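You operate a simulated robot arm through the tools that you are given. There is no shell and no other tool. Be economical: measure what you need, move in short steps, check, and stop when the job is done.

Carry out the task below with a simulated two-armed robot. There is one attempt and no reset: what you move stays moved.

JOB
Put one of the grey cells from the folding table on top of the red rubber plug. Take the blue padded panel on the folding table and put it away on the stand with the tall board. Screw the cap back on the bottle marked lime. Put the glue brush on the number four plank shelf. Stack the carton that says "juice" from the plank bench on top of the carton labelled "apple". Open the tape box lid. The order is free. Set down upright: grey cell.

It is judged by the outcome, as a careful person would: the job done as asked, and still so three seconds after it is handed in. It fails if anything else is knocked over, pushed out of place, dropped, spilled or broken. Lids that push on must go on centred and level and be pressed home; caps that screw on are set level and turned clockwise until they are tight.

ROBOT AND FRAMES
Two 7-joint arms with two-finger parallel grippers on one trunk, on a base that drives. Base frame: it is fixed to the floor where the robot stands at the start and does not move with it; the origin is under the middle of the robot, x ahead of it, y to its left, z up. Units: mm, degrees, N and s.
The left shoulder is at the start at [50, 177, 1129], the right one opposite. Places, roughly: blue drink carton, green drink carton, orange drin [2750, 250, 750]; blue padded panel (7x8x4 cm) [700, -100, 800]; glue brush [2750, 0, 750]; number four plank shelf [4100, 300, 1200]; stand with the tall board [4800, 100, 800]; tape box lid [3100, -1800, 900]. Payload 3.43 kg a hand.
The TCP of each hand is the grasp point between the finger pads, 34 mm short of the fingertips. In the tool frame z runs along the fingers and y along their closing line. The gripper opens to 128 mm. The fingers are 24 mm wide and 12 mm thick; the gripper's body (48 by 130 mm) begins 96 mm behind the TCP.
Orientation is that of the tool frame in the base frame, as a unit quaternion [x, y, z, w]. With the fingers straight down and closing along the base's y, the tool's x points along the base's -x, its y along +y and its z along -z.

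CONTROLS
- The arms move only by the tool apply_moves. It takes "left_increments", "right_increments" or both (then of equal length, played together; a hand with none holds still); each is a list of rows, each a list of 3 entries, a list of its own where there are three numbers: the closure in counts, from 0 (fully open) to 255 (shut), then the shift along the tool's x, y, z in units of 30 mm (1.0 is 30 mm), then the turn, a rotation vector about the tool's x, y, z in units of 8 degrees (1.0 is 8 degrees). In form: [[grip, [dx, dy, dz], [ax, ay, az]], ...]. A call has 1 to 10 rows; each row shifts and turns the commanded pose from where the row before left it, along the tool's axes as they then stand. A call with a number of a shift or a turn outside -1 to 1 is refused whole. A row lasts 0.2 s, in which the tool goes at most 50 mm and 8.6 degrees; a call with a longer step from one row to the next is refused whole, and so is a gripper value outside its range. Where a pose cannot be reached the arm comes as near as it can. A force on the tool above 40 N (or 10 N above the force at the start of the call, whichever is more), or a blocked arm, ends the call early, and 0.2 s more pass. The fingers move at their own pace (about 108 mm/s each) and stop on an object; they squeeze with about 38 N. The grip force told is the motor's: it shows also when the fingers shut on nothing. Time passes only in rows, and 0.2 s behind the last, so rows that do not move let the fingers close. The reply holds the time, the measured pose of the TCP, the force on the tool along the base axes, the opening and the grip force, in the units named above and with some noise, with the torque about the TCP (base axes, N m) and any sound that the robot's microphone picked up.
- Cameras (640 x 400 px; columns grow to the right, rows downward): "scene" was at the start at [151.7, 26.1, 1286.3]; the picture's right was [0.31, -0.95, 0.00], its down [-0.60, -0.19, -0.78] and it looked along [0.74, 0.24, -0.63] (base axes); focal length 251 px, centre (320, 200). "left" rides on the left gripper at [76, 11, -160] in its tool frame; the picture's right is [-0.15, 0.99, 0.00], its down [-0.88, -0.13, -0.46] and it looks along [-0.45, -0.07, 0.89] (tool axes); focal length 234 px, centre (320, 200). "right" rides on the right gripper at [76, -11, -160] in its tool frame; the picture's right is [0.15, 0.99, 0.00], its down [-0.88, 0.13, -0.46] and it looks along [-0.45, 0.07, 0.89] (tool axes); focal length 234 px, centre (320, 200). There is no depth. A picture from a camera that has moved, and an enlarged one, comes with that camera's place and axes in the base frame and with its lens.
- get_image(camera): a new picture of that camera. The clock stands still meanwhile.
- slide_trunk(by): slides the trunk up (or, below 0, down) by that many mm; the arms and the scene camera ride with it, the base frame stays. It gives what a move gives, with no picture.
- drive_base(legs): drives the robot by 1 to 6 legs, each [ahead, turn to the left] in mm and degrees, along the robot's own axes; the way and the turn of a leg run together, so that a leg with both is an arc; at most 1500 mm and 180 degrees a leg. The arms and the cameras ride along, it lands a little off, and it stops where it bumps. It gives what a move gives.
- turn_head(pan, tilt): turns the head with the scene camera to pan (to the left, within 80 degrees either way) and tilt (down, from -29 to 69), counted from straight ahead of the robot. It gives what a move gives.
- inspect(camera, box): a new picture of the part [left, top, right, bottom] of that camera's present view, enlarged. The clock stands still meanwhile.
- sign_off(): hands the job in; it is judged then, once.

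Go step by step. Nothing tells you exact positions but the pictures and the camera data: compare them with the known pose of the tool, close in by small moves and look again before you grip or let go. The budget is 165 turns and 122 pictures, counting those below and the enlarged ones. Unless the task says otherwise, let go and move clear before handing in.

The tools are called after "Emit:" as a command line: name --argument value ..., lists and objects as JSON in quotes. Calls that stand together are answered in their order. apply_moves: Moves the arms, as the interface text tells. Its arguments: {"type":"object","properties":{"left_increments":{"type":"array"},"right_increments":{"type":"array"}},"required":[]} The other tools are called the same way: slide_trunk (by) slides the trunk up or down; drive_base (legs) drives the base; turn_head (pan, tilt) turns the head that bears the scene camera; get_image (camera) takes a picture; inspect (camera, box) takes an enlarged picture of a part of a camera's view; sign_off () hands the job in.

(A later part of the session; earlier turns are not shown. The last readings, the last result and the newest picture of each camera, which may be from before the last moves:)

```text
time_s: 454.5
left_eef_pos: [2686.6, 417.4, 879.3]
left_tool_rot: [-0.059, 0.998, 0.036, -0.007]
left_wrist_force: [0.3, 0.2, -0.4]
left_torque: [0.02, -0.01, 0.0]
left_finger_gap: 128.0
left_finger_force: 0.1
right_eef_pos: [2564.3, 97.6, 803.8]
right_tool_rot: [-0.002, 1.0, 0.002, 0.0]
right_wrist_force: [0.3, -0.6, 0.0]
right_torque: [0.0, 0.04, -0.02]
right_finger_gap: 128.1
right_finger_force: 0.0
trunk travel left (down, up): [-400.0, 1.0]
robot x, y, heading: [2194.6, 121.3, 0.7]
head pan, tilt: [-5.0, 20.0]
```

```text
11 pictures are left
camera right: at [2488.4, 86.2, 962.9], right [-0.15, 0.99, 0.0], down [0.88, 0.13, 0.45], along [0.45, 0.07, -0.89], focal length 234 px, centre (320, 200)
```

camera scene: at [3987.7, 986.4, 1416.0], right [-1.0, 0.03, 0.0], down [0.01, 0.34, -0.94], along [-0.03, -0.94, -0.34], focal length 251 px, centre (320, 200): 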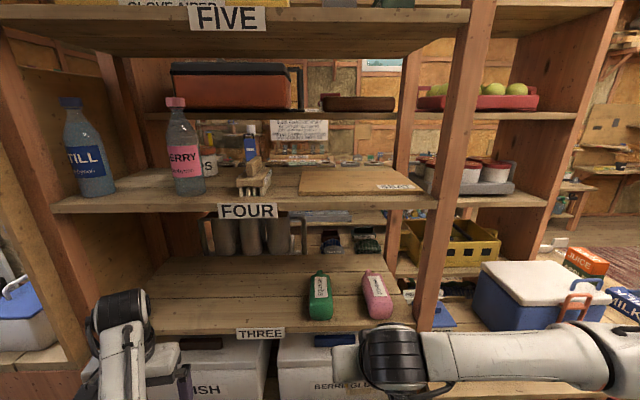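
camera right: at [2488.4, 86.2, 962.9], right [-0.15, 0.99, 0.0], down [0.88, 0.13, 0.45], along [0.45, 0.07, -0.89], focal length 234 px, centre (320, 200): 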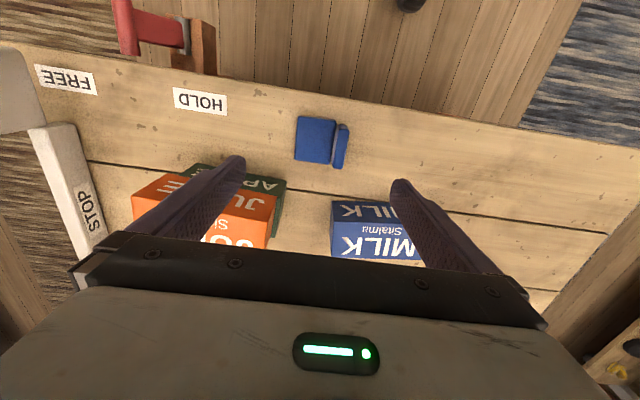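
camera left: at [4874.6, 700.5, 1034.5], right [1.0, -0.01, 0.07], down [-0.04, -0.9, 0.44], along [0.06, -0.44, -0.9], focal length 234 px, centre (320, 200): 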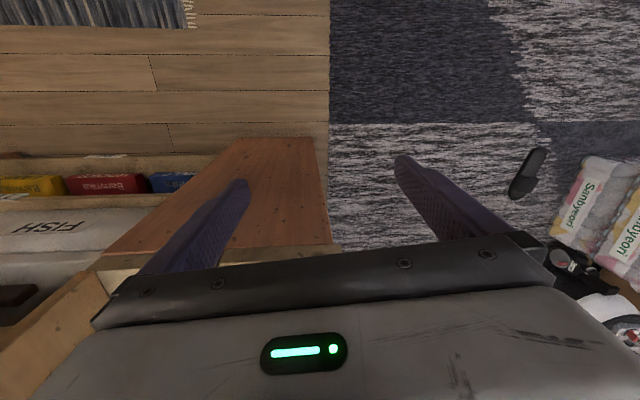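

Descend and grip the panel by its long ends.

Emit:
apply_moves --right_increments '[[0, [0.03, 0.08, 1], [0, 0, 0]], [0, [0, 0, 1], [0, 0, 0]], [0, [0, 0, 1], [0, 0, 0]], [0, [0, 0, 1], [0, 0, 0]], [0, [0, 0, 0.75], [0, 0, 0]], [80, [0, 0, 0], [0, 0, 0]], [160, [0, 0, 0], [0, 0, 0]], [255, [0, 0, 0], [0, 0, 0]], [255, [0, 0, 0], [0, 0, 0]]]'

Emit:
apply_moves --right_increments '[[255, [0, 0, -1], [0, 0, 0]], [255, [0, 0, -1], [0, 0, 0]], [255, [0, 0, -1], [0, 0, 0]], [255, [0, 0, -1], [0, 0, 0]], [255, [0, 0, -1], [0, 0, 0]], [255, [0, 0, -1], [0, 0, 0]], [255, [0, 0, -1], [0, 0, 0]], [255, [0, 0, -1], [0, 0, 0]], [255, [0, 0, -1], [0, 0, 0]], [255, [0, 0, -1], [0, 0, 0]]]'

```text
time_s: 456.5
left_eef_pos: [2685.6, 417.2, 879.6]
left_tool_rot: [-0.06, 0.998, 0.036, -0.007]
left_wrist_force: [-0.4, 0.2, -1.3]
left_torque: [0.03, -0.05, -0.02]
left_finger_gap: 128.0
left_finger_force: 0.0
right_eef_pos: [2562.3, 101.2, 660.5]
right_tool_rot: [-0.002, 1.0, 0.002, -0.002]
right_wrist_force: [-0.2, 0.2, 0.8]
right_torque: [0.01, 0.02, 0.03]
right_finger_gap: 69.4
right_finger_force: 38.4
trunk travel left (down, up): [-400.0, 1.0]
robot x, y, heading: [2192.9, 123.9, 0.5]
head pan, tilt: [-5.0, 20.0]
```

```text
time_s: 458.7
left_eef_pos: [2686.1, 417.3, 879.4]
left_tool_rot: [-0.06, 0.998, 0.036, -0.006]
left_wrist_force: [0.1, -0.8, 0.1]
left_torque: [0.01, 0.0, 0.0]
left_finger_gap: 128.0
left_finger_force: 0.1
right_eef_pos: [2562.1, 101.3, 961.9]
right_tool_rot: [-0.002, 1.0, 0.001, -0.001]
right_wrist_force: [-0.5, -0.1, -0.6]
right_torque: [-0.01, 0.0, 0.03]
right_finger_gap: 69.8
right_finger_force: 37.9
trunk travel left (down, up): [-400.0, 1.0]
robot x, y, heading: [2194.3, 120.1, 0.5]
head pan, tilt: [-5.0, 20.0]
```

Panel gripped by its long ends (70 mm). Drive back to the stand.

Emit:
drive_base --legs '[[-200, 0], [0, 89.5], [1020, 0], [0, -90], [1400, 0], [1400, 0]]'

Emit:
apply_moves --right_increments '[[255, [0, 0, -0.8], [0, 0, 1]], [255, [0, 0, -0.8], [0, 0, 1]], [255, [0, 0, -0.5], [0, 0, 1]], [255, [0, 0, 0], [0, 0, 1]], [255, [0, 0, 0], [0, 0, 1]], [255, [0, 0, 0], [0, 0, 1]], [255, [0, 0, 0], [0, 0, 1]], [255, [0, 0, 0], [0, 0, 1]], [255, [0, 0, 0], [0, 0, 1]], [255, [0, 0, 0], [0, 0, 1]]]'

```text
time_s: 486.0
left_eef_pos: [5294.1, 1447.7, 879.6]
left_tool_rot: [-0.059, 0.998, 0.036, -0.008]
left_wrist_force: [-0.4, 0.2, -0.9]
left_torque: [0.01, 0.03, 0.01]
left_finger_gap: 127.8
left_finger_force: 0.2
right_eef_pos: [5171.4, 1131.5, 961.3]
right_tool_rot: [-0.002, 1.0, 0.002, -0.002]
right_wrist_force: [-0.2, 0.7, 0.0]
right_torque: [-0.02, 0.01, 0.02]
right_finger_gap: 69.3
right_finger_force: 38.0
trunk travel left (down, up): [-400.0, 1.0]
robot x, y, heading: [4804.2, 1154.5, 0.6]
head pan, tilt: [-5.0, 20.0]
```

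```text
time_s: 488.2
left_eef_pos: [5293.4, 1446.7, 879.5]
left_tool_rot: [-0.059, 0.998, 0.036, -0.006]
left_wrist_force: [0.7, 0.8, 0.1]
left_torque: [-0.01, -0.01, -0.02]
left_finger_gap: 128.0
left_finger_force: 0.0
right_eef_pos: [5172.7, 1129.7, 1023.7]
right_tool_rot: [0.642, 0.767, 0.001, -0.002]
right_wrist_force: [-0.4, -0.9, -0.1]
right_torque: [-0.01, 0.02, 0.0]
right_finger_gap: 69.4
right_finger_force: 37.8
trunk travel left (down, up): [-400.0, 1.0]
robot x, y, heading: [4806.5, 1153.3, 0.5]
head pan, tilt: [-5.0, 20.0]
```

Emit:
drive_base --legs '[[0, -90.5], [210, 0]]'

Emit:
apply_moves --right_increments '[[255, [0, 0, 0], [0, 0, 0.6]], [255, [0, 0, 0], [0, 0, 0.6]], [255, [-0.9, 0, 0], [0, 0, 0]], [255, [-0.9, 0, 0], [0, 0, 0]], [255, [-0.9, 0, 0], [0, 0, 0]], [255, [0, 0, 0], [0, 0, 0]]]'

Emit:
get_image --camera "right"

```text
time_s: 493.7
left_eef_pos: [5091.6, 451.2, 880.3]
left_tool_rot: [0.668, 0.744, 0.031, 0.02]
left_wrist_force: [0.3, -0.8, 0.1]
left_torque: [-0.02, 0.03, 0.02]
left_finger_gap: 127.9
left_finger_force: 0.1
right_eef_pos: [4775.4, 574.9, 1024.5]
right_tool_rot: [0.996, 0.084, 0.002, -0.001]
right_wrist_force: [-0.1, -0.9, -0.7]
right_torque: [0.04, 0.02, 0.0]
right_finger_gap: 69.3
right_finger_force: 38.8
trunk travel left (down, up): [-400.0, 1.0]
robot x, y, heading: [4800.8, 946.8, -90.0]
head pan, tilt: [-5.0, 20.0]
```

```text
time_s: 495.1
left_eef_pos: [5091.3, 451.1, 879.3]
left_tool_rot: [0.668, 0.744, 0.031, 0.02]
left_wrist_force: [-0.4, -0.3, 0.6]
left_torque: [0.01, 0.0, -0.01]
left_finger_gap: 128.1
left_finger_force: 0.0
right_eef_pos: [4694.6, 577.3, 1027.4]
right_tool_rot: [1.0, 0.0, 0.002, -0.002]
right_wrist_force: [-0.3, -0.7, -0.5]
right_torque: [0.03, -0.01, -0.03]
right_finger_gap: 69.3
right_finger_force: 37.8
trunk travel left (down, up): [-400.0, 1.0]
robot x, y, heading: [4800.1, 943.6, -90.0]
head pan, tilt: [-5.0, 20.0]
```

```text
10 pictures are left
camera right: at [4769.3, 587.7, 1184.5], right [0.15, -0.99, 0.0], down [-0.88, -0.13, 0.45], along [-0.45, -0.06, -0.89], focal length 234 px, centre (320, 200)
```

right: 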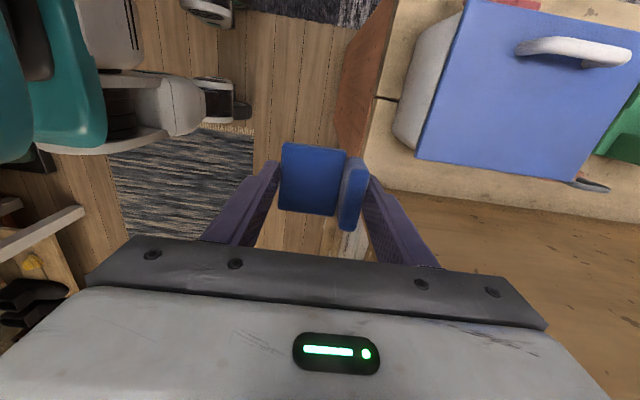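

The gripper must lean over the box (away from the tall board) to fit, with my arm coming from further left. Reposition the robot to x≈5030.

Emit:
drive_base --legs '[[-120, 0], [0, 90], [225, 0], [0, -90], [110, 0]]'

```text
time_s: 506.1
left_eef_pos: [5325.9, 464.5, 880.7]
left_tool_rot: [0.663, 0.748, 0.03, 0.02]
left_wrist_force: [0.0, -0.5, -0.8]
left_torque: [0.03, 0.0, -0.02]
left_finger_gap: 128.0
left_finger_force: 0.1
right_eef_pos: [4927.6, 586.0, 1026.0]
right_tool_rot: [1.0, 0.005, 0.001, -0.002]
right_wrist_force: [0.0, 0.4, 0.4]
right_torque: [0.02, -0.01, -0.01]
right_finger_gap: 69.1
right_finger_force: 37.9
trunk travel left (down, up): [-400.0, 1.0]
robot x, y, heading: [5031.2, 952.6, -89.3]
head pan, tilt: [-5.0, 20.0]
```

Bring the hand over the box, then lean it 25° to the left.

Emit:
apply_moves --right_increments '[[255, [-0.82, 0.87, 0], [0, 0, 0]], [255, [-0.82, 0.87, 0], [0, 0, 0]], [255, [-0.82, 0.87, 0], [0, 0, 0]], [255, [-0.82, 0.87, 0], [0, 0, 0]], [255, [-0.82, 0.87, 0], [0, 0, 0]], [255, [-0.82, 0.87, 0], [0, 0, 0]], [255, [0, 0, 0], [0, -0.8, 0]], [255, [0, 0, 0], [0, -0.8, 0]], [255, [0, 0, 0], [0, -0.8, 0]], [255, [0, 0, 0], [0, -0.75, 0]]]'

Emit:
turn_head --pan -38 --tilt 40

Emit:
get_image --camera "scene"

```text
time_s: 508.3
left_eef_pos: [5326.5, 465.4, 879.8]
left_tool_rot: [0.663, 0.748, 0.031, 0.02]
left_wrist_force: [-0.6, -0.6, 0.3]
left_torque: [0.0, 0.0, -0.01]
left_finger_gap: 127.7
left_finger_force: 0.1
right_eef_pos: [4782.8, 427.6, 1025.0]
right_tool_rot: [0.976, 0.005, -0.217, -0.001]
right_wrist_force: [-0.2, -0.1, 0.1]
right_torque: [0.01, -0.03, 0.01]
right_finger_gap: 69.3
right_finger_force: 38.5
trunk travel left (down, up): [-400.0, 1.0]
robot x, y, heading: [5033.2, 957.5, -89.3]
head pan, tilt: [-5.0, 20.0]
```

```text
time_s: 509.3
left_eef_pos: [5326.5, 465.3, 879.7]
left_tool_rot: [0.663, 0.748, 0.03, 0.021]
left_wrist_force: [-0.9, -0.1, -0.4]
left_torque: [0.03, 0.04, 0.0]
left_finger_gap: 128.1
left_finger_force: 0.0
right_eef_pos: [4782.8, 427.3, 1024.5]
right_tool_rot: [0.976, 0.006, -0.217, -0.001]
right_wrist_force: [0.0, 0.5, -0.3]
right_torque: [0.0, 0.04, 0.06]
right_finger_gap: 69.6
right_finger_force: 37.9
trunk travel left (down, up): [-400.0, 1.0]
robot x, y, heading: [5033.2, 957.4, -89.4]
head pan, tilt: [-38.0, 40.0]
```

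```text
9 pictures are left
camera scene: at [4980.8, 818.5, 1384.7], right [-0.79, 0.61, 0.0], down [0.39, 0.51, -0.77], along [-0.47, -0.61, -0.64], focal length 251 px, centre (320, 200)
```

scene: 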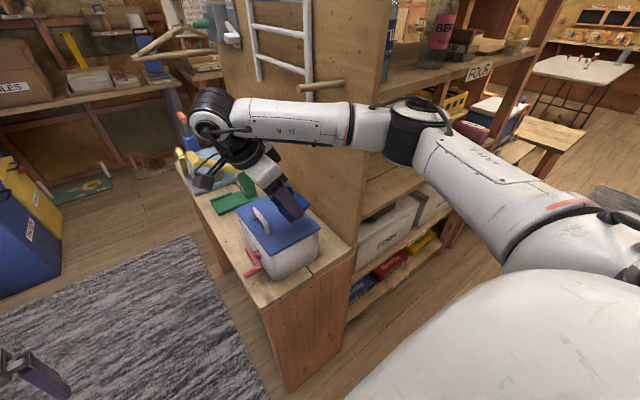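

With this heading my forearm would hit the board's front edge. I'll back out and come in diagonally (heading ≈ −135°) so the forearm stays clear.

Emit:
drive_base --legs '[[-200, 0], [0, 89.4], [384, 0], [0, -90], [317, 0], [0, -45]]'

Emit:
apply_moves --right_increments '[[255, [0, 0, 0], [0, 0.8, 0]], [255, [0, 0, 0], [0, 0.8, 0]], [255, [0, 0, 0], [0, 0.8, 0]], [255, [0, 0, 0], [0, 0.75, 0]], [255, [0, 0, 0], [0, 0, -1]], [255, [0, 0, 0], [0, 0, -1]], [255, [0, 0, 0], [0, 0, -1]], [255, [0, 0, 0], [0, 0, -1]], [255, [0, 0, 0], [0, 0, -1]], [255, [0, 0, 0], [0, 0, -0.65]]]'

```text
time_s: 524.1
left_eef_pos: [5262.0, 283.2, 880.6]
left_tool_rot: [0.899, 0.437, 0.021, 0.03]
left_wrist_force: [0.5, 0.6, -0.1]
left_torque: [0.01, 0.01, 0.0]
left_finger_gap: 127.9
left_finger_force: 0.0
right_eef_pos: [4851.8, 641.2, 1026.3]
right_tool_rot: [0.904, -0.368, -0.2, -0.084]
right_wrist_force: [-0.1, -0.1, -0.8]
right_torque: [-0.02, 0.0, 0.02]
right_finger_gap: 69.6
right_finger_force: 37.9
trunk travel left (down, up): [-400.0, 1.0]
robot x, y, heading: [5400.3, 838.8, -134.6]
head pan, tilt: [-38.0, 40.0]
```

```text
time_s: 526.3
left_eef_pos: [5260.9, 283.1, 879.7]
left_tool_rot: [0.899, 0.436, 0.021, 0.031]
left_wrist_force: [-0.2, -0.2, 0.4]
left_torque: [0.02, -0.02, 0.02]
left_finger_gap: 128.0
left_finger_force: 0.0
right_eef_pos: [4852.3, 641.6, 1025.0]
right_tool_rot: [1.0, 0.008, 0.001, 0.0]
right_wrist_force: [0.2, 0.6, -0.9]
right_torque: [0.03, 0.02, 0.01]
right_finger_gap: 69.8
right_finger_force: 38.2
trunk travel left (down, up): [-400.0, 1.0]
robot x, y, heading: [5399.9, 833.5, -134.5]
head pan, tilt: [-38.0, 40.0]
```

Emit:
apply_moves --right_increments '[[255, [0, 0, 0], [0, -0.8, 0]], [255, [0, 0, 0], [0, -0.8, 0]], [255, [0, 0, 0], [0, -0.8, 0]], [255, [0, 0, 0], [0, -0.75, 0]]]'

Emit:
drive_base --legs '[[200, 0]]'

Emit:
turn_head --pan 0 --tilt 38

Emit:
get_image --camera "scene"

```text
time_s: 527.3
left_eef_pos: [5261.2, 282.1, 880.5]
left_tool_rot: [0.899, 0.437, 0.021, 0.031]
left_wrist_force: [0.4, 0.5, 0.0]
left_torque: [-0.03, -0.02, -0.01]
left_finger_gap: 127.9
left_finger_force: 0.0
right_eef_pos: [4850.9, 640.6, 1024.9]
right_tool_rot: [0.976, 0.006, -0.217, 0.002]
right_wrist_force: [-0.3, -0.1, -0.3]
right_torque: [0.0, 0.0, 0.0]
right_finger_gap: 69.5
right_finger_force: 38.1
trunk travel left (down, up): [-400.0, 1.0]
robot x, y, heading: [5399.7, 840.9, -134.5]
head pan, tilt: [-38.0, 40.0]
```

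```text
time_s: 528.9
left_eef_pos: [5124.8, 143.1, 879.1]
left_tool_rot: [0.899, 0.435, 0.021, 0.031]
left_wrist_force: [0.2, 0.1, -0.5]
left_torque: [0.0, -0.02, 0.0]
left_finger_gap: 127.9
left_finger_force: 0.1
right_eef_pos: [4715.4, 502.7, 1024.3]
right_tool_rot: [0.976, 0.007, -0.216, 0.002]
right_wrist_force: [0.2, -0.1, 0.0]
right_torque: [0.02, 0.0, -0.01]
right_finger_gap: 69.3
right_finger_force: 38.3
trunk travel left (down, up): [-400.0, 1.0]
robot x, y, heading: [5265.5, 700.4, -134.4]
head pan, tilt: [-38.0, 40.0]
```

```text
time_s: 530.0
left_eef_pos: [5125.2, 143.6, 879.4]
left_tool_rot: [0.899, 0.436, 0.021, 0.03]
left_wrist_force: [0.0, -0.6, 0.4]
left_torque: [0.0, -0.01, -0.02]
left_finger_gap: 128.0
left_finger_force: 0.1
right_eef_pos: [4714.8, 503.6, 1025.2]
right_tool_rot: [0.976, 0.006, -0.217, 0.001]
right_wrist_force: [0.0, 0.6, -0.3]
right_torque: [0.0, 0.0, 0.0]
right_finger_gap: 69.5
right_finger_force: 38.1
trunk travel left (down, up): [-400.0, 1.0]
robot x, y, heading: [5264.0, 699.8, -134.4]
head pan, tilt: [0.0, 38.0]
```

```text
8 pictures are left
camera scene: at [5155.7, 587.8, 1387.6], right [-0.71, 0.7, 0.0], down [0.43, 0.44, -0.79], along [-0.55, -0.56, -0.62], focal length 251 px, centre (320, 200)
```

scene: 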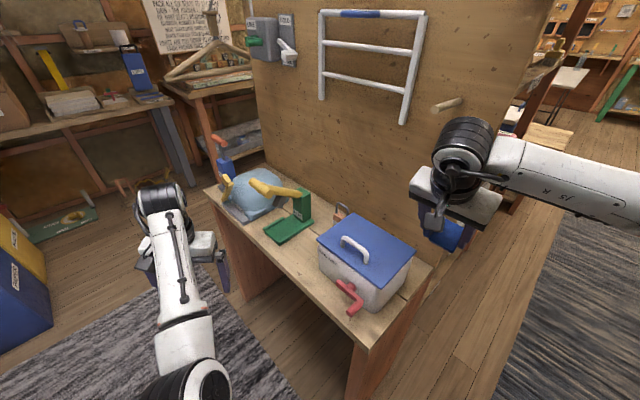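

Clear approach. Move the panel over the strip at (≈4655, 437) and check with the hand camera.

Emit:
apply_moves --right_increments '[[255, [-0.6, 0.73, 0.28], [0, 0, 0]], [255, [-0.6, 0.73, 0.28], [0, 0, 0]], [255, [-0.6, 0.73, 0.28], [0, 0, 0]], [255, [0, 0, 0], [0, 0, 0]]]'

Emit:
get_image --camera "right"

```text
time_s: 530.9
left_eef_pos: [5125.7, 144.7, 880.6]
left_tool_rot: [0.899, 0.437, 0.021, 0.032]
left_wrist_force: [0.0, 0.4, 0.2]
left_torque: [0.0, -0.01, 0.0]
left_finger_gap: 128.0
left_finger_force: 0.1
right_eef_pos: [4668.9, 436.0, 1018.4]
right_tool_rot: [0.979, 0.011, -0.204, -0.002]
right_wrist_force: [14.3, 2.9, 1.2]
right_torque: [0.11, -0.26, -0.62]
right_finger_gap: 69.6
right_finger_force: 37.8
trunk travel left (down, up): [-400.0, 1.0]
robot x, y, heading: [5265.6, 699.5, -134.5]
head pan, tilt: [0.0, 38.0]
stopped in row 4 (right hand): the force on the tool passed its limit (the readings are from after the stop); the commanded pose is now the measured one
```

```text
7 pictures are left
camera right: at [4800.8, 449.1, 1134.1], right [0.15, -0.99, -0.07], down [-0.62, -0.15, 0.77], along [-0.77, -0.08, -0.64], focal length 234 px, centre (320, 200)
```

right: 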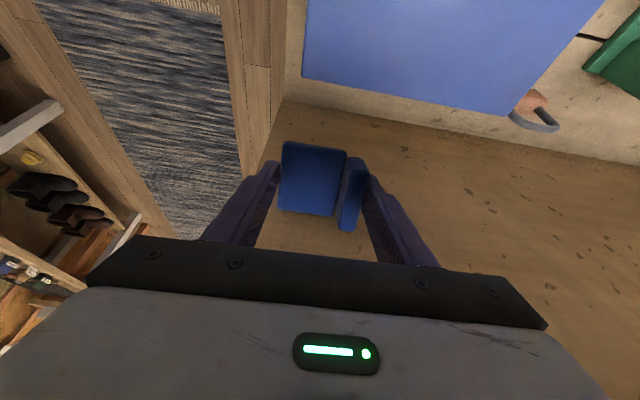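

The panel edge touched the board: the strip is too tight. The view shows a better free area on the stand, behind the box at ≈(4830,215), about 110 mm deep. I'll pull off the board, level the hand and turn it.

Emit:
apply_moves --right_increments '[[255, [0.9, 0, -0.42], [0, 0, 0]], [255, [0.9, 0, -0.42], [0, 0, 0]], [255, [0.9, 0, -0.42], [0, 0, 0]], [255, [0.9, 0, -0.42], [0, 0, 0]], [255, [0, 0, 0], [0, 0.75, 0]], [255, [0, 0, 0], [0, 0.75, 0]], [255, [0, 0, 0], [0, 0.75, 0]], [255, [0, 0, 0], [0, 0.7, 0]], [255, [0, 0, 0], [0, 0, 1]], [255, [0, 0, 0], [0, 0, 1]]]'

Emit:
apply_moves --right_increments '[[255, [0, 0, 0], [0, 0, 1]], [255, [0, 0, 0], [0, 0, 1]], [255, [0, 0, 0], [0, 0, 1]], [255, [0, 0, 0], [0, 0, 1]], [255, [0, 0, 0], [0, 0, 1]], [255, [0, 0, 0], [0, 0, 1]], [255, [0, 0, 0], [0, 0, 1]], [255, [0, 0, 0], [0, 0, 1]], [255, [0, 0, 0], [0, 0, 1]], [255, [0, 0, 0], [0, 0, 0.25]]]'

Emit:
drive_base --legs '[[100, 0]]'

```text
time_s: 533.1
left_eef_pos: [5126.2, 144.4, 879.8]
left_tool_rot: [0.899, 0.436, 0.021, 0.031]
left_wrist_force: [-0.6, -0.3, 0.0]
left_torque: [0.03, 0.04, 0.02]
left_finger_gap: 128.0
left_finger_force: 0.0
right_eef_pos: [4784.1, 439.6, 1022.5]
right_tool_rot: [0.991, -0.132, -0.002, -0.005]
right_wrist_force: [-0.3, 0.0, -1.4]
right_torque: [0.01, -0.02, 0.0]
right_finger_gap: 69.9
right_finger_force: 38.3
trunk travel left (down, up): [-400.0, 1.0]
robot x, y, heading: [5264.7, 698.9, -134.5]
head pan, tilt: [0.0, 38.0]
```

```text
time_s: 535.3
left_eef_pos: [5125.7, 144.7, 881.0]
left_tool_rot: [0.899, 0.436, 0.02, 0.031]
left_wrist_force: [0.0, 0.2, 0.0]
left_torque: [0.0, 0.0, 0.02]
left_finger_gap: 128.1
left_finger_force: 0.1
right_eef_pos: [4784.2, 438.5, 1021.4]
right_tool_rot: [0.713, -0.701, -0.004, -0.003]
right_wrist_force: [-0.5, -0.3, -0.7]
right_torque: [0.0, -0.01, -0.03]
right_finger_gap: 70.0
right_finger_force: 38.1
trunk travel left (down, up): [-400.0, 1.0]
robot x, y, heading: [5269.2, 701.6, -134.5]
head pan, tilt: [0.0, 38.0]
```

```text
time_s: 536.4
left_eef_pos: [5073.0, 85.7, 894.7]
left_tool_rot: [0.9, 0.436, 0.004, 0.032]
left_wrist_force: [-0.8, -0.3, -0.1]
left_torque: [-0.02, -0.03, 0.01]
left_finger_gap: 127.8
left_finger_force: 0.0
right_eef_pos: [4751.4, 375.8, 1047.4]
right_tool_rot: [0.731, -0.682, -0.007, 0.025]
right_wrist_force: [0.1, 0.2, -0.6]
right_torque: [0.0, -0.01, 0.03]
right_finger_gap: 69.7
right_finger_force: 38.0
trunk travel left (down, up): [-400.0, 1.0]
robot x, y, heading: [5197.0, 629.6, -134.7]
head pan, tilt: [0.0, 38.0]
```

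The robot seems to have tilted slightly (hands rose) — perhaps a wheel met something. Back off a little and check.

Emit:
drive_base --legs '[[-40, 0]]'

Emit:
get_image --camera "scene"

```text
time_s: 537.3
left_eef_pos: [5086.2, 102.6, 881.9]
left_tool_rot: [0.9, 0.435, 0.018, 0.031]
left_wrist_force: [0.1, 0.0, -0.1]
left_torque: [0.02, -0.03, -0.02]
left_finger_gap: 127.8
left_finger_force: 0.1
right_eef_pos: [4760.1, 393.7, 1029.2]
right_tool_rot: [0.731, -0.682, -0.004, 0.008]
right_wrist_force: [-0.5, 0.1, -0.1]
right_torque: [-0.02, 0.01, -0.02]
right_finger_gap: 69.4
right_finger_force: 38.4
trunk travel left (down, up): [-400.0, 1.0]
robot x, y, heading: [5223.9, 658.0, -134.7]
head pan, tilt: [0.0, 38.0]
```

```text
6 pictures are left
camera scene: at [5119.1, 547.9, 1387.8], right [-0.71, 0.7, 0.0], down [0.43, 0.44, -0.79], along [-0.56, -0.56, -0.61], focal length 251 px, centre (320, 200)
```

scene: 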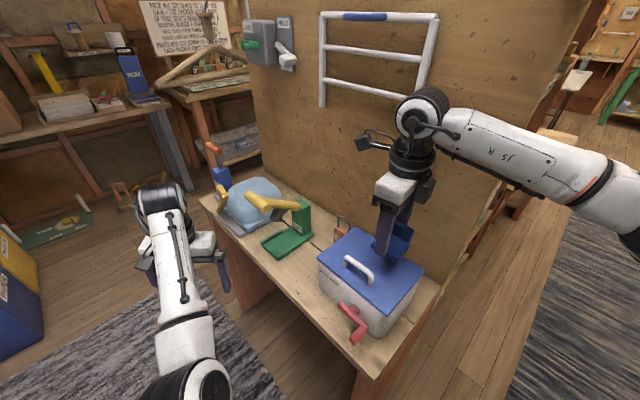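

The forearm had pressed the board edge; now clear. Move the hand forward-left over the free area at ≈(4850,222), away from the board.

Emit:
apply_moves --right_increments '[[255, [0.99, -0.43, 0], [0, 0, 0]], [255, [0.99, -0.43, 0], [0, 0, 0]], [255, [0.99, -0.43, 0], [0, 0, 0]], [255, [0.99, -0.43, 0], [0, 0, 0]], [255, [0.99, -0.43, 0], [0, 0, 0]], [255, [0.99, -0.43, 0], [0, 0, 0]], [255, [0, 0, 0], [0, 0, 0]]]'

Emit:
get_image --camera "right"

```text
time_s: 538.9
left_eef_pos: [5083.3, 103.8, 879.0]
left_tool_rot: [0.9, 0.435, 0.021, 0.031]
left_wrist_force: [1.5, -0.1, 0.4]
left_torque: [0.03, -0.03, 0.02]
left_finger_gap: 128.2
left_finger_force: 0.1
right_eef_pos: [4847.6, 221.1, 1027.1]
right_tool_rot: [0.732, -0.682, -0.003, 0.007]
right_wrist_force: [0.1, -0.2, -0.8]
right_torque: [-0.01, -0.02, 0.01]
right_finger_gap: 69.3
right_finger_force: 37.9
trunk travel left (down, up): [-400.0, 1.0]
robot x, y, heading: [5227.2, 657.2, -134.6]
head pan, tilt: [0.0, 38.0]
```

```text
5 pictures are left
camera right: at [4865.3, 146.6, 1185.7], right [-0.98, -0.22, 0.01], down [-0.19, 0.87, 0.45], along [-0.11, 0.44, -0.89], focal length 234 px, centre (320, 200)
```

right: 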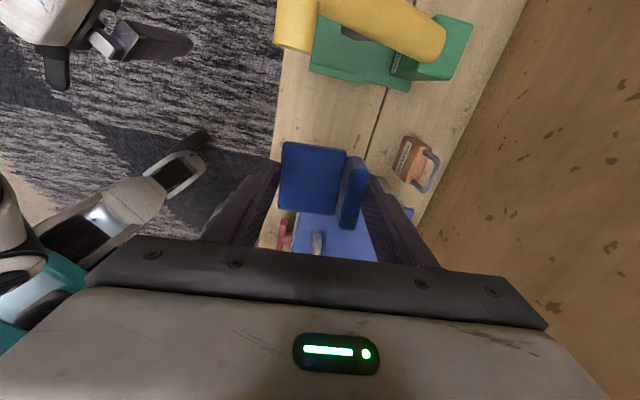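

The area beneath is free (y 141–300, x 4710–4906) and the panel is centred over it. Lower with the trunk.

Emit:
slide_trunk --by -172

Emit:
apply_moves --right_increments '[[255, [0, 0, 0.15], [0, 0, 0]], [255, [0, 0, 0.15], [0, 0, 0]], [255, [0, 0, 0.1], [0, 0, 0]], [255, [0, 0, 0], [0, 0, 0]]]'

```text
time_s: 540.9
left_eef_pos: [5082.2, 102.3, 709.0]
left_tool_rot: [0.899, 0.436, 0.021, 0.03]
left_wrist_force: [-0.3, 0.1, 0.3]
left_torque: [0.03, 0.0, 0.01]
left_finger_gap: 128.2
left_finger_force: 0.1
right_eef_pos: [4848.0, 220.5, 855.7]
right_tool_rot: [0.732, -0.681, -0.002, 0.007]
right_wrist_force: [-0.3, 0.2, -0.7]
right_torque: [0.02, 0.0, -0.02]
right_finger_gap: 69.5
right_finger_force: 37.7
trunk travel left (down, up): [-228.0, 173.0]
robot x, y, heading: [5224.4, 659.1, -134.5]
head pan, tilt: [0.0, 38.0]
```

```text
time_s: 541.9
left_eef_pos: [5082.8, 102.8, 708.1]
left_tool_rot: [0.899, 0.436, 0.021, 0.031]
left_wrist_force: [-0.3, -0.2, -0.7]
left_torque: [0.0, 0.0, 0.03]
left_finger_gap: 127.9
left_finger_force: 0.0
right_eef_pos: [4847.4, 221.1, 843.6]
right_tool_rot: [0.732, -0.681, -0.003, 0.007]
right_wrist_force: [0.5, 0.7, 0.8]
right_torque: [-0.19, 0.0, 0.01]
right_finger_gap: 69.2
right_finger_force: 37.9
trunk travel left (down, up): [-228.0, 173.0]
robot x, y, heading: [5222.0, 657.3, -134.5]
head pan, tilt: [0.0, 38.0]
```

Emit:
apply_moves --right_increments '[[255, [0, 0, 0.1], [0, 0, 0]], [255, [0, 0, 0.1], [0, 0, 0]], [255, [0, 0, 0], [0, 0, 0]]]'

```text
time_s: 542.6
left_eef_pos: [5083.9, 103.2, 709.5]
left_tool_rot: [0.899, 0.436, 0.019, 0.032]
left_wrist_force: [0.1, -0.4, 0.0]
left_torque: [0.03, -0.01, 0.01]
left_finger_gap: 128.2
left_finger_force: 0.0
right_eef_pos: [4846.8, 220.5, 841.7]
right_tool_rot: [0.732, -0.681, -0.003, 0.01]
right_wrist_force: [-1.1, -0.1, 28.2]
right_torque: [0.94, -0.87, 0.0]
right_finger_gap: 69.4
right_finger_force: 37.8
trunk travel left (down, up): [-228.0, 173.0]
robot x, y, heading: [5223.9, 661.4, -134.4]
head pan, tilt: [0.0, 38.0]
```

Contact. Ease off, release and rise.

Emit:
apply_moves --right_increments '[[255, [0, 0, -0.07], [0, 0, 0]], [180, [0, 0, 0], [0, 0, 0]], [85, [0, 0, 0], [0, 0, 0]], [85, [0, 0, 0], [0, 0, 0]], [85, [0, 0, -0.7], [0, 0, 0]], [85, [0, 0, -1], [0, 0, 0]]]'

Emit:
slide_trunk --by 172

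Emit:
inspect --camera "right" --box '[180, 0, 500, 240]'

```text
time_s: 544.0
left_eef_pos: [5083.6, 102.7, 707.8]
left_tool_rot: [0.899, 0.436, 0.02, 0.031]
left_wrist_force: [-1.0, -0.1, -0.2]
left_torque: [-0.01, -0.02, -0.01]
left_finger_gap: 127.9
left_finger_force: 0.1
right_eef_pos: [4850.2, 220.1, 889.6]
right_tool_rot: [0.732, -0.681, -0.003, 0.007]
right_wrist_force: [0.4, -0.4, -0.3]
right_torque: [-0.01, 0.0, 0.01]
right_finger_gap: 85.5
right_finger_force: 0.1
trunk travel left (down, up): [-228.0, 173.0]
robot x, y, heading: [5222.9, 657.2, -134.6]
head pan, tilt: [0.0, 38.0]
```

```text
time_s: 546.0
left_eef_pos: [5082.1, 101.9, 879.6]
left_tool_rot: [0.899, 0.436, 0.021, 0.03]
left_wrist_force: [0.5, 1.3, -0.2]
left_torque: [0.0, -0.02, 0.0]
left_finger_gap: 127.8
left_finger_force: 0.0
right_eef_pos: [4849.3, 219.4, 1062.6]
right_tool_rot: [0.732, -0.681, -0.003, 0.007]
right_wrist_force: [-0.2, -0.2, 0.0]
right_torque: [0.02, 0.0, -0.01]
right_finger_gap: 85.3
right_finger_force: 0.1
trunk travel left (down, up): [-400.0, 1.0]
robot x, y, heading: [5222.4, 658.5, -134.5]
head pan, tilt: [0.0, 38.0]
```

```text
1.67 times, centred on (340, 120) of right
camera zoom: at [4866.9, 145.5, 1220.4], right [-0.98, -0.22, 0.01], down [-0.19, 0.87, 0.45], along [-0.11, 0.44, -0.89], focal length 390 px, centre (287, 333)
```

zoom: 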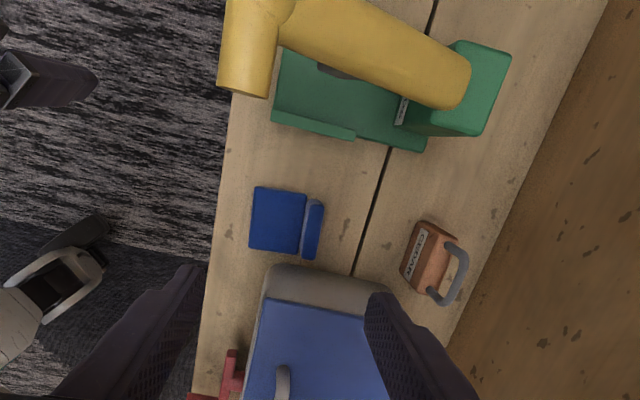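

The panel rests on the stand. Now retract the arm, back out and drive round to the right-hand wall bench for the tape box.

Emit:
apply_moves --right_increments '[[85, [-0.7, -0.79, 0], [0, 0, 0]], [85, [-0.7, -0.79, 0], [0, 0, 0]], [85, [-0.7, -0.79, 0], [0, 0, 0]], [85, [-0.7, -0.79, 0], [0, 0, 0]], [85, [-0.7, -0.79, 0], [0, 0, 0]], [85, [-0.7, -0.79, 0], [0, 0, 0]]]'

Emit:
drive_base --legs '[[-300, 0], [0, -45.5], [130, 0], [0, 90], [1450, 0], [280, 0]]'

Emit:
apply_moves --right_increments '[[85, [0, 0, 0], [0, 0, -1]], [85, [0, 0, 0], [0, 0, -1]], [85, [0, 0, 0], [0, 0, -1]], [85, [0, 0, 0], [0, 0, -1]], [85, [0, 0, 0], [0, 0, -1]], [85, [0, 0, 0], [0, 0, -1]], [85, [0, 0, 0], [0, 0, -1]], [85, [0, 0, 0], [0, 0, -1]], [85, [0, 0, 0], [0, 0, -1]], [85, [0, 0, 0], [0, 0, -1]]]'

Emit:
apply_moves --right_increments '[[0, [0, 0, 0], [0, 0, -1]], [0, [0, 0, 0], [0, 0, -1]], [0, [0, 0, 0], [0, 0, -1]], [0, [0, 0, 0], [0, 0, -1]], [0, [0, 0, 0], [0, 0, -1]], [0, [0, 0, 0], [0, 0, -1]]]'

```text
time_s: 547.4
left_eef_pos: [5083.4, 102.7, 880.2]
left_tool_rot: [0.9, 0.435, 0.02, 0.03]
left_wrist_force: [0.3, -0.4, -0.2]
left_torque: [0.01, -0.03, -0.03]
left_finger_gap: 128.2
left_finger_force: 0.0
right_eef_pos: [4983.9, 354.9, 1059.4]
right_tool_rot: [0.732, -0.681, -0.003, 0.007]
right_wrist_force: [-0.4, 0.2, -0.3]
right_torque: [-0.02, 0.01, 0.0]
right_finger_gap: 85.3
right_finger_force: 0.1
trunk travel left (down, up): [-400.0, 1.0]
robot x, y, heading: [5225.5, 655.6, -134.8]
head pan, tilt: [0.0, 38.0]
```

```text
time_s: 553.3
left_eef_pos: [4852.2, 543.3, 883.0]
left_tool_rot: [0.995, 0.099, 0.004, 0.018]
left_wrist_force: [0.9, 18.7, 5.9]
left_torque: [-0.61, 0.0, 0.13]
left_finger_gap: 118.2
left_finger_force: 0.0
right_eef_pos: [4935.0, 784.6, 1059.7]
right_tool_rot: [-0.471, 0.882, 0.005, -0.006]
right_wrist_force: [-0.9, -0.2, 1.4]
right_torque: [-0.02, 0.04, 0.0]
right_finger_gap: 85.3
right_finger_force: 0.1
trunk travel left (down, up): [-400.0, 1.0]
robot x, y, heading: [5308.6, 875.4, -172.6]
head pan, tilt: [0.0, 38.0]
stopped in leg 4: the force on the tool passed its limit (the readings are from after the stop); the commanded pose is now the measured one
```

```text
time_s: 555.5
left_eef_pos: [4853.8, 540.3, 881.9]
left_tool_rot: [0.995, 0.101, 0.004, 0.02]
left_wrist_force: [-0.1, 23.6, 2.3]
left_torque: [-0.5, -0.02, 0.03]
left_finger_gap: 114.9
left_finger_force: 0.0
right_eef_pos: [4933.1, 783.9, 1060.2]
right_tool_rot: [0.929, -0.371, -0.007, 0.002]
right_wrist_force: [-0.1, 0.5, 0.1]
right_torque: [-0.01, 0.02, 0.01]
right_finger_gap: 85.2
right_finger_force: 0.1
trunk travel left (down, up): [-400.0, 1.0]
robot x, y, heading: [5314.5, 875.9, -172.7]
head pan, tilt: [0.0, 38.0]
```

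```text
time_s: 556.9
left_eef_pos: [4853.0, 541.6, 881.4]
left_tool_rot: [0.995, 0.101, 0.005, 0.019]
left_wrist_force: [0.4, 23.7, 1.4]
left_torque: [-0.38, 0.0, 0.09]
left_finger_gap: 114.8
left_finger_force: 0.1
right_eef_pos: [4932.7, 783.8, 1059.8]
right_tool_rot: [0.999, 0.038, -0.008, 0.0]
right_wrist_force: [-0.7, -0.6, -0.3]
right_torque: [-0.03, 0.0, 0.01]
right_finger_gap: 128.2
right_finger_force: 0.0
trunk travel left (down, up): [-400.0, 1.0]
robot x, y, heading: [5308.9, 876.9, -172.7]
head pan, tilt: [0.0, 38.0]
```

My left hand bumped the box's front while turning. Turn back right to release, reverse clear of the stand, then continue.

Emit:
drive_base --legs '[[0, -20], [-260, 0], [0, 102], [1120, 0], [420, 0]]'

Emit:
turn_head --pan -50 --tilt 25

Emit:
get_image --camera "scene"

```text
time_s: 570.3
left_eef_pos: [5832.9, -831.9, 881.4]
left_tool_rot: [0.673, 0.739, 0.016, 0.007]
left_wrist_force: [-0.3, 0.4, -0.4]
left_torque: [-0.04, 0.0, 0.0]
left_finger_gap: 128.0
left_finger_force: 0.0
right_eef_pos: [5601.7, -733.3, 1066.0]
right_tool_rot: [0.727, 0.686, -0.011, 0.012]
right_wrist_force: [0.0, 0.7, 0.7]
right_torque: [-0.03, -0.01, -0.02]
right_finger_gap: 128.1
right_finger_force: 0.1
trunk travel left (down, up): [-400.0, 1.0]
robot x, y, heading: [5562.9, -363.3, -89.9]
head pan, tilt: [0.0, 38.0]
stopped in leg 5: the robot was blocked; the commanded pose is now the measured one
```

```text
time_s: 571.5
left_eef_pos: [5833.9, -831.2, 879.8]
left_tool_rot: [0.672, 0.74, 0.017, 0.008]
left_wrist_force: [0.4, 0.1, -0.2]
left_torque: [-0.03, -0.02, -0.02]
left_finger_gap: 127.9
left_finger_force: 0.1
right_eef_pos: [5602.2, -732.9, 1068.4]
right_tool_rot: [0.727, 0.686, -0.013, 0.012]
right_wrist_force: [-0.1, 0.0, 0.1]
right_torque: [-0.01, 0.04, -0.02]
right_finger_gap: 128.2
right_finger_force: 0.0
trunk travel left (down, up): [-400.0, 1.0]
robot x, y, heading: [5563.6, -364.8, -90.0]
head pan, tilt: [-50.0, 25.0]
```

```text
3 pictures are left
camera scene: at [5487.7, -469.8, 1410.1], right [-0.64, 0.76, -0.02], down [0.33, 0.25, -0.91], along [-0.69, -0.59, -0.41], focal length 251 px, centre (320, 200)
```

scene: 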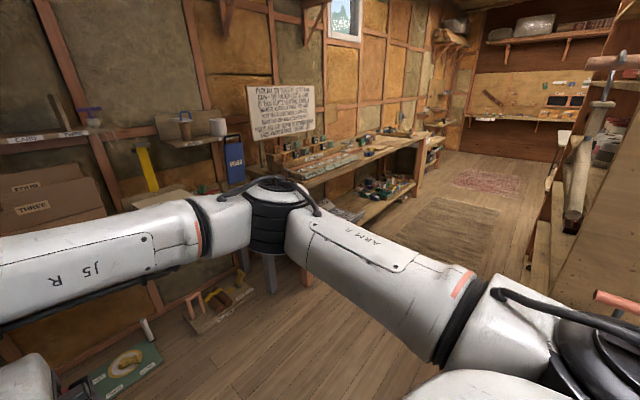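

Blocked ahead by something near the bins; I'll turn toward the right-hand passage and drive along it to the tape box at ≈(3130,-1700).

Emit:
drive_base --legs '[[-60, 0], [0, -60], [900, 0], [0, -30], [1500, 0], [110, 0]]'

Emit:
drive_base --legs '[[0, 90], [380, 0]]'

Emit:
turn_head --pan 0 --tilt 40

```text
time_s: 588.7
left_eef_pos: [2710.4, -1086.0, 867.6]
left_tool_rot: [0.998, 0.058, 0.021, 0.017]
left_wrist_force: [-1.1, 0.5, -1.4]
left_torque: [-0.03, -0.01, 0.03]
left_finger_gap: 128.0
left_finger_force: 0.1
right_eef_pos: [2798.9, -851.6, 1060.2]
right_tool_rot: [1.0, -0.016, -0.007, -0.003]
right_wrist_force: [-0.8, -1.0, -0.2]
right_torque: [0.04, -0.04, -0.02]
right_finger_gap: 127.7
right_finger_force: 0.0
trunk travel left (down, up): [-400.0, 1.0]
robot x, y, heading: [3184.3, -802.3, -178.5]
head pan, tilt: [-50.0, 25.0]
```

```text
time_s: 594.1
left_eef_pos: [3465.2, -1455.2, 866.7]
left_tool_rot: [0.673, 0.739, 0.034, -0.018]
left_wrist_force: [-0.9, 1.1, 1.3]
left_torque: [0.01, 0.06, -0.13]
left_finger_gap: 127.9
left_finger_force: 0.1
right_eef_pos: [3236.0, -1370.9, 1060.0]
right_tool_rot: [0.721, 0.693, -0.008, 0.004]
right_wrist_force: [0.9, 0.2, -1.3]
right_torque: [0.0, -0.03, -0.03]
right_finger_gap: 127.5
right_finger_force: 0.0
trunk travel left (down, up): [-400.0, 1.0]
robot x, y, heading: [3187.1, -988.4, -89.0]
head pan, tilt: [-50.0, 25.0]
stopped in leg 2: the force on the tool passed its limit (the readings are from after the stop); the commanded pose is now the measured one
```

```text
time_s: 595.3
left_eef_pos: [3466.0, -1454.3, 869.3]
left_tool_rot: [0.672, 0.74, 0.032, -0.018]
left_wrist_force: [-0.5, 1.6, -1.7]
left_torque: [0.03, -0.11, -0.11]
left_finger_gap: 128.1
left_finger_force: 0.0
right_eef_pos: [3235.1, -1372.1, 1058.6]
right_tool_rot: [0.721, 0.693, -0.007, 0.004]
right_wrist_force: [-0.4, 0.2, 0.1]
right_torque: [0.0, 0.01, 0.02]
right_finger_gap: 128.2
right_finger_force: 0.1
trunk travel left (down, up): [-400.0, 1.0]
robot x, y, heading: [3186.2, -980.2, -89.0]
head pan, tilt: [0.0, 40.0]
```

The left hand touched the bench edge. Back off, pull the left hand in, and look.

Emit:
drive_base --legs '[[-80, 0]]'

Emit:
apply_moves --left_increments '[[0, [1, 0, 0], [0, 0, 0]], [0, [1, 0, 0], [0, 0, 0]], [0, [1, 0, 0], [0, 0, 0]], [0, [1, 0.3, 0.3], [0, 0, 0]], [0, [1, 0.3, 0.3], [0, 0, 0]], [0, [1, 0.3, 0.3], [0, 0, 0]], [0, [1, 0.3, 0.3], [0, 0, 0]]]'

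Emit:
get_image --camera "scene"

```text
time_s: 596.3
left_eef_pos: [3464.9, -1375.6, 868.9]
left_tool_rot: [0.672, 0.739, 0.032, -0.017]
left_wrist_force: [-0.1, -0.7, 0.9]
left_torque: [-0.01, 0.03, 0.0]
left_finger_gap: 128.1
left_finger_force: 0.0
right_eef_pos: [3236.0, -1293.0, 1059.5]
right_tool_rot: [0.72, 0.694, -0.007, 0.004]
right_wrist_force: [1.3, 0.4, -0.3]
right_torque: [-0.03, 0.0, -0.02]
right_finger_gap: 128.2
right_finger_force: 0.1
trunk travel left (down, up): [-400.0, 1.0]
robot x, y, heading: [3187.2, -907.9, -88.9]
head pan, tilt: [0.0, 40.0]
```

```text
time_s: 597.4
left_eef_pos: [3497.0, -1348.0, 888.9]
left_tool_rot: [0.663, 0.747, -0.017, 0.053]
left_wrist_force: [-1.1, -0.3, 0.0]
left_torque: [-0.01, 0.02, 0.02]
left_finger_gap: 127.8
left_finger_force: 0.1
left hand out of reach, approached as far as the arm can: row 1, 2, 3, 4, 5
right_eef_pos: [3235.5, -1292.6, 1058.8]
right_tool_rot: [0.721, 0.693, -0.007, 0.003]
right_wrist_force: [-0.8, 0.6, -0.3]
right_torque: [0.03, 0.01, 0.02]
right_finger_gap: 128.0
right_finger_force: 0.0
trunk travel left (down, up): [-400.0, 1.0]
robot x, y, heading: [3182.3, -909.1, -89.0]
head pan, tilt: [0.0, 40.0]
stopped in row 5 (left hand): the arm was blocked; the commanded pose is now the measured one
```

```text
2 pictures are left
camera scene: at [3189.6, -1062.9, 1384.6], right [-1.0, -0.02, 0.0], down [-0.01, 0.64, -0.77], along [0.01, -0.77, -0.64], focal length 251 px, centre (320, 200)
```

scene: 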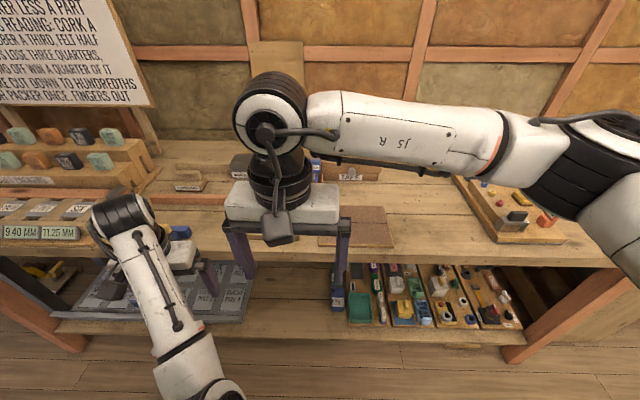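

The bench top is z≈820 and the TAPE box is at ≈(3086,-1845). To keep the awkward left hand off the bench I'll approach diagonally (heading −45°) and use the right arm.

Emit:
drive_base --legs '[[-60, 0], [0, -91], [635, 0], [0, 135], [620, 0]]'

```text
time_s: 613.9
left_eef_pos: [3512.9, -1303.6, 890.0]
left_tool_rot: [0.313, 0.948, 0.005, 0.054]
left_wrist_force: [-0.1, 0.2, 0.0]
left_torque: [-0.02, -0.03, -0.03]
left_finger_gap: 128.1
left_finger_force: 0.1
right_eef_pos: [3294.8, -1457.3, 1059.7]
right_tool_rot: [0.386, 0.922, -0.005, 0.007]
right_wrist_force: [0.1, 0.1, -0.2]
right_torque: [-0.01, -0.02, -0.02]
right_finger_gap: 128.1
right_finger_force: 0.0
trunk travel left (down, up): [-400.0, 1.0]
robot x, y, heading: [2981.0, -1231.5, -41.9]
head pan, tilt: [0.0, 40.0]
stopped in leg 5: the robot was blocked; the commanded pose is now the measured one
```

Emit:
apply_moves --right_increments '[[0, [0, 0, 0], [0, 0, 0.93]], [0, [0, 0, 0], [0, 0, 0.93]], [0, [0, 0, 0], [0, 0, 0.93]], [0, [0, 0, 0], [0, 0, 0.93]], [0, [0, 0, 0], [0, 0, 0.93]], [0, [0, 0, 0], [0, 0, 0.93]], [0, [-0.95, -0.52, 0], [0, 0, 0]], [0, [-0.95, -0.52, 0], [0, 0, 0]], [0, [-0.95, -0.52, 0], [0, 0, 0]], [0, [-0.95, -0.52, 0], [0, 0, 0]]]'

Emit:
apply_moves --right_increments '[[0, [-0.95, -0.52, 0], [0, 0, 0]], [0, [-0.95, -0.52, 0], [0, 0, 0]], [0, [-0.95, -0.52, 0], [0, 0, 0]], [0, [-0.95, -0.52, 0], [0, 0, 0]], [0, [-0.95, -0.52, 0], [0, 0, 0]], [0, [-0.95, -0.52, 0], [0, 0, 0]], [0, [-0.95, -0.52, 0], [0, 0, 0]], [0, [0, 0, 0], [0, 0, 0]]]'

Emit:
get_image --camera "right"

```text
time_s: 616.1
left_eef_pos: [3513.9, -1305.3, 889.7]
left_tool_rot: [0.312, 0.949, 0.005, 0.054]
left_wrist_force: [-0.5, 0.4, 0.2]
left_torque: [0.01, -0.02, 0.01]
left_finger_gap: 127.9
left_finger_force: 0.0
right_eef_pos: [3231.8, -1572.8, 1059.7]
right_tool_rot: [0.707, 0.707, -0.002, 0.007]
right_wrist_force: [-0.6, 0.2, 0.3]
right_torque: [0.02, 0.01, 0.01]
right_finger_gap: 127.9
right_finger_force: 0.0
trunk travel left (down, up): [-400.0, 1.0]
robot x, y, heading: [2984.3, -1229.7, -42.1]
head pan, tilt: [0.0, 40.0]
```

```text
time_s: 617.9
left_eef_pos: [3513.1, -1306.3, 889.5]
left_tool_rot: [0.312, 0.948, 0.005, 0.054]
left_wrist_force: [1.2, 0.4, 0.5]
left_torque: [-0.03, -0.01, -0.02]
left_finger_gap: 127.9
left_finger_force: 0.2
right_eef_pos: [3122.8, -1771.2, 1064.6]
right_tool_rot: [0.707, 0.707, -0.003, 0.007]
right_wrist_force: [0.5, 0.5, 0.5]
right_torque: [0.0, 0.01, -0.01]
right_finger_gap: 128.1
right_finger_force: 0.0
trunk travel left (down, up): [-400.0, 1.0]
robot x, y, heading: [2982.0, -1229.7, -41.8]
head pan, tilt: [0.0, 40.0]
```

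```text
1 pictures are left
camera right: at [3109.8, -1693.6, 1221.1], right [0.99, 0.15, 0.01], down [0.13, -0.87, 0.47], along [0.07, -0.46, -0.88], focal length 234 px, centre (320, 200)
```

right: 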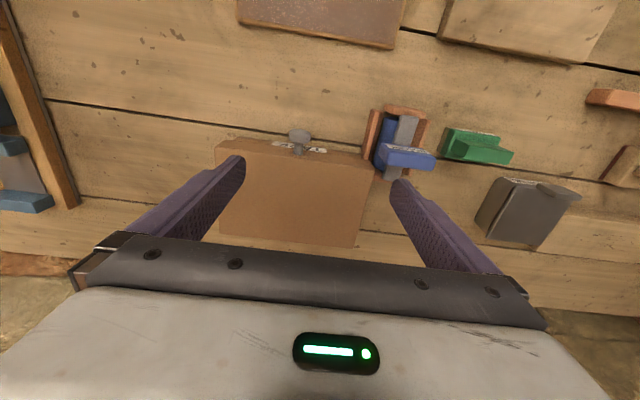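

The tape box has its lid hinged at the back with a knob on the front edge at ≈(3090,-1771), z≈882. I'll come down above the knob with a narrower opening and use my last picture there.

Emit:
apply_moves --right_increments '[[135, [0, -0.55, 0.8], [0, 0, 0]], [135, [0, -0.55, 0.9], [0, 0, 0]], [135, [0, 0, 0.9], [0, 0, 0]], [135, [0, 0, 0.9], [0, 0, 0]], [135, [0, 0, 0.8], [0, 0, 0]], [135, [0, 0, 0], [0, 0, 0]]]'

Emit:
inspect --camera "right" --box '[200, 60, 440, 250]'

```text
time_s: 619.3
left_eef_pos: [3515.1, -1304.8, 889.5]
left_tool_rot: [0.312, 0.948, 0.005, 0.054]
left_wrist_force: [-0.3, -0.8, -0.4]
left_torque: [0.0, -0.02, 0.03]
left_finger_gap: 127.9
left_finger_force: 0.1
right_eef_pos: [3091.2, -1771.8, 934.0]
right_tool_rot: [0.708, 0.706, -0.002, 0.008]
right_wrist_force: [0.7, -0.7, 0.5]
right_torque: [-0.01, 0.02, -0.01]
right_finger_gap: 60.1
right_finger_force: 0.0
trunk travel left (down, up): [-400.0, 1.0]
robot x, y, heading: [2980.9, -1229.6, -42.3]
head pan, tilt: [0.0, 40.0]
```

```text
2.11 times, centred on (320, 155) of right
camera zoom: at [3077.8, -1694.3, 1090.5], right [0.99, 0.15, 0.01], down [0.13, -0.87, 0.47], along [0.07, -0.46, -0.88], focal length 493 px, centre (320, 295)
```

zoom: 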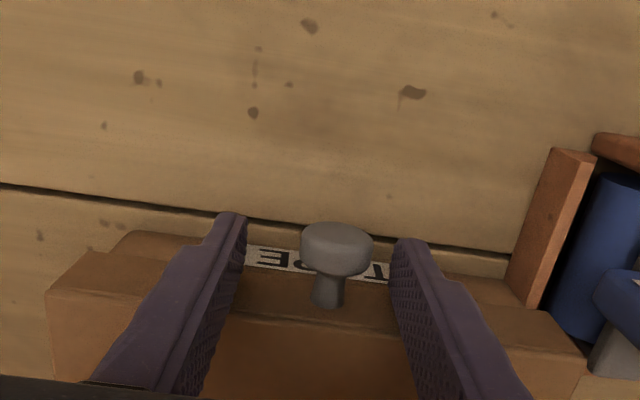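

The knob sits ~7 mm right and ~10 mm in front of my TCP, about z≈925. Adjust and grip it near the fingertips.

Emit:
apply_moves --right_increments '[[135, [0.33, 0.2, -0.4], [0, 0, 0]], [135, [0, 0, 0], [0, 0, 0]], [200, [0, 0, 0], [0, 0, 0]], [255, [0, 0, 0], [0, 0, 0]], [255, [0, 0, 0], [0, 0, 0]], [255, [0, 0, 0], [0, 0, 0]]]'

```text
time_s: 620.7
left_eef_pos: [3513.1, -1304.3, 891.1]
left_tool_rot: [0.313, 0.948, 0.006, 0.055]
left_wrist_force: [0.2, 0.5, 0.7]
left_torque: [0.03, -0.04, 0.02]
left_finger_gap: 128.2
left_finger_force: 0.1
right_eef_pos: [3097.1, -1761.8, 944.8]
right_tool_rot: [0.708, 0.707, -0.002, 0.007]
right_wrist_force: [-6.4, 0.2, -0.2]
right_torque: [0.0, 0.21, -0.05]
right_finger_gap: 26.6
right_finger_force: 44.6
trunk travel left (down, up): [-400.0, 1.0]
robot x, y, heading: [2980.9, -1228.9, -41.8]
head pan, tilt: [0.0, 40.0]
```

Knob gripped (26.6 mm), but at the very tips; re-grip 10 mm lower.

Emit:
apply_moves --right_increments '[[170, [0, -0.05, 0], [0, 0, 0]], [170, [0, 0, 0.33], [0, 0, 0]], [170, [0, 0, 0], [0, 0, 0]], [255, [0, 0, 0], [0, 0, 0]], [255, [0, 0, 0], [0, 0, 0]]]'

Emit:
apply_moves --right_increments '[[255, [-0.05, 0, -0.5], [0, 0, 0]], [255, [-0.06, 0, -0.5], [0, 0, 0]], [255, [-0.08, 0, -0.6], [0, 0, 0]], [255, [0, 0, 0], [0, 0, 0]]]'

```text
time_s: 621.9
left_eef_pos: [3514.9, -1304.4, 889.8]
left_tool_rot: [0.313, 0.948, 0.005, 0.054]
left_wrist_force: [0.0, 0.1, 0.3]
left_torque: [0.0, -0.02, 0.01]
left_finger_gap: 128.0
left_finger_force: 0.1
right_eef_pos: [3096.1, -1762.2, 935.6]
right_tool_rot: [0.707, 0.707, -0.002, 0.008]
right_wrist_force: [4.0, 0.5, 0.1]
right_torque: [-0.1, -0.14, 0.05]
right_finger_gap: 26.7
right_finger_force: 45.1
trunk travel left (down, up): [-400.0, 1.0]
robot x, y, heading: [2981.3, -1227.1, -42.0]
head pan, tilt: [0.0, 40.0]
```

```text
time_s: 622.9
left_eef_pos: [3514.5, -1305.2, 888.3]
left_tool_rot: [0.313, 0.948, 0.007, 0.053]
left_wrist_force: [0.0, -0.1, 0.3]
left_torque: [0.02, 0.01, 0.02]
left_finger_gap: 128.1
left_finger_force: 0.0
right_eef_pos: [3097.0, -1769.6, 982.2]
right_tool_rot: [0.708, 0.706, -0.003, 0.007]
right_wrist_force: [8.5, -11.1, -10.6]
right_torque: [0.8, -0.15, 0.01]
right_finger_gap: 26.3
right_finger_force: 44.8
trunk travel left (down, up): [-400.0, 1.0]
robot x, y, heading: [2980.5, -1230.8, -41.9]
head pan, tilt: [0.0, 40.0]
```

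The lid is lifting with the knob held. Follow the arc, adding more backward motion per the force felt.

Emit:
apply_moves --right_increments '[[255, [-0.35, 0, -0.4], [0, 0, 0]], [255, [-0.35, 0, -0.5], [0, 0, 0]], [255, [-0.35, 0, -0.5], [0, 0, 0]], [255, [0, 0, 0], [0, 0, 0]]]'

```text
time_s: 623.9
left_eef_pos: [3514.7, -1303.2, 888.9]
left_tool_rot: [0.312, 0.949, 0.006, 0.053]
left_wrist_force: [-1.0, -0.3, 1.2]
left_torque: [-0.01, -0.04, 0.0]
left_finger_gap: 128.2
left_finger_force: 0.1
right_eef_pos: [3096.0, -1797.5, 1027.6]
right_tool_rot: [0.706, 0.708, -0.001, 0.006]
right_wrist_force: [4.5, 15.4, 2.3]
right_torque: [1.34, -0.01, 0.1]
right_finger_gap: 26.6
right_finger_force: 44.7
trunk travel left (down, up): [-400.0, 1.0]
robot x, y, heading: [2985.8, -1228.9, -41.9]
head pan, tilt: [0.0, 40.0]
```

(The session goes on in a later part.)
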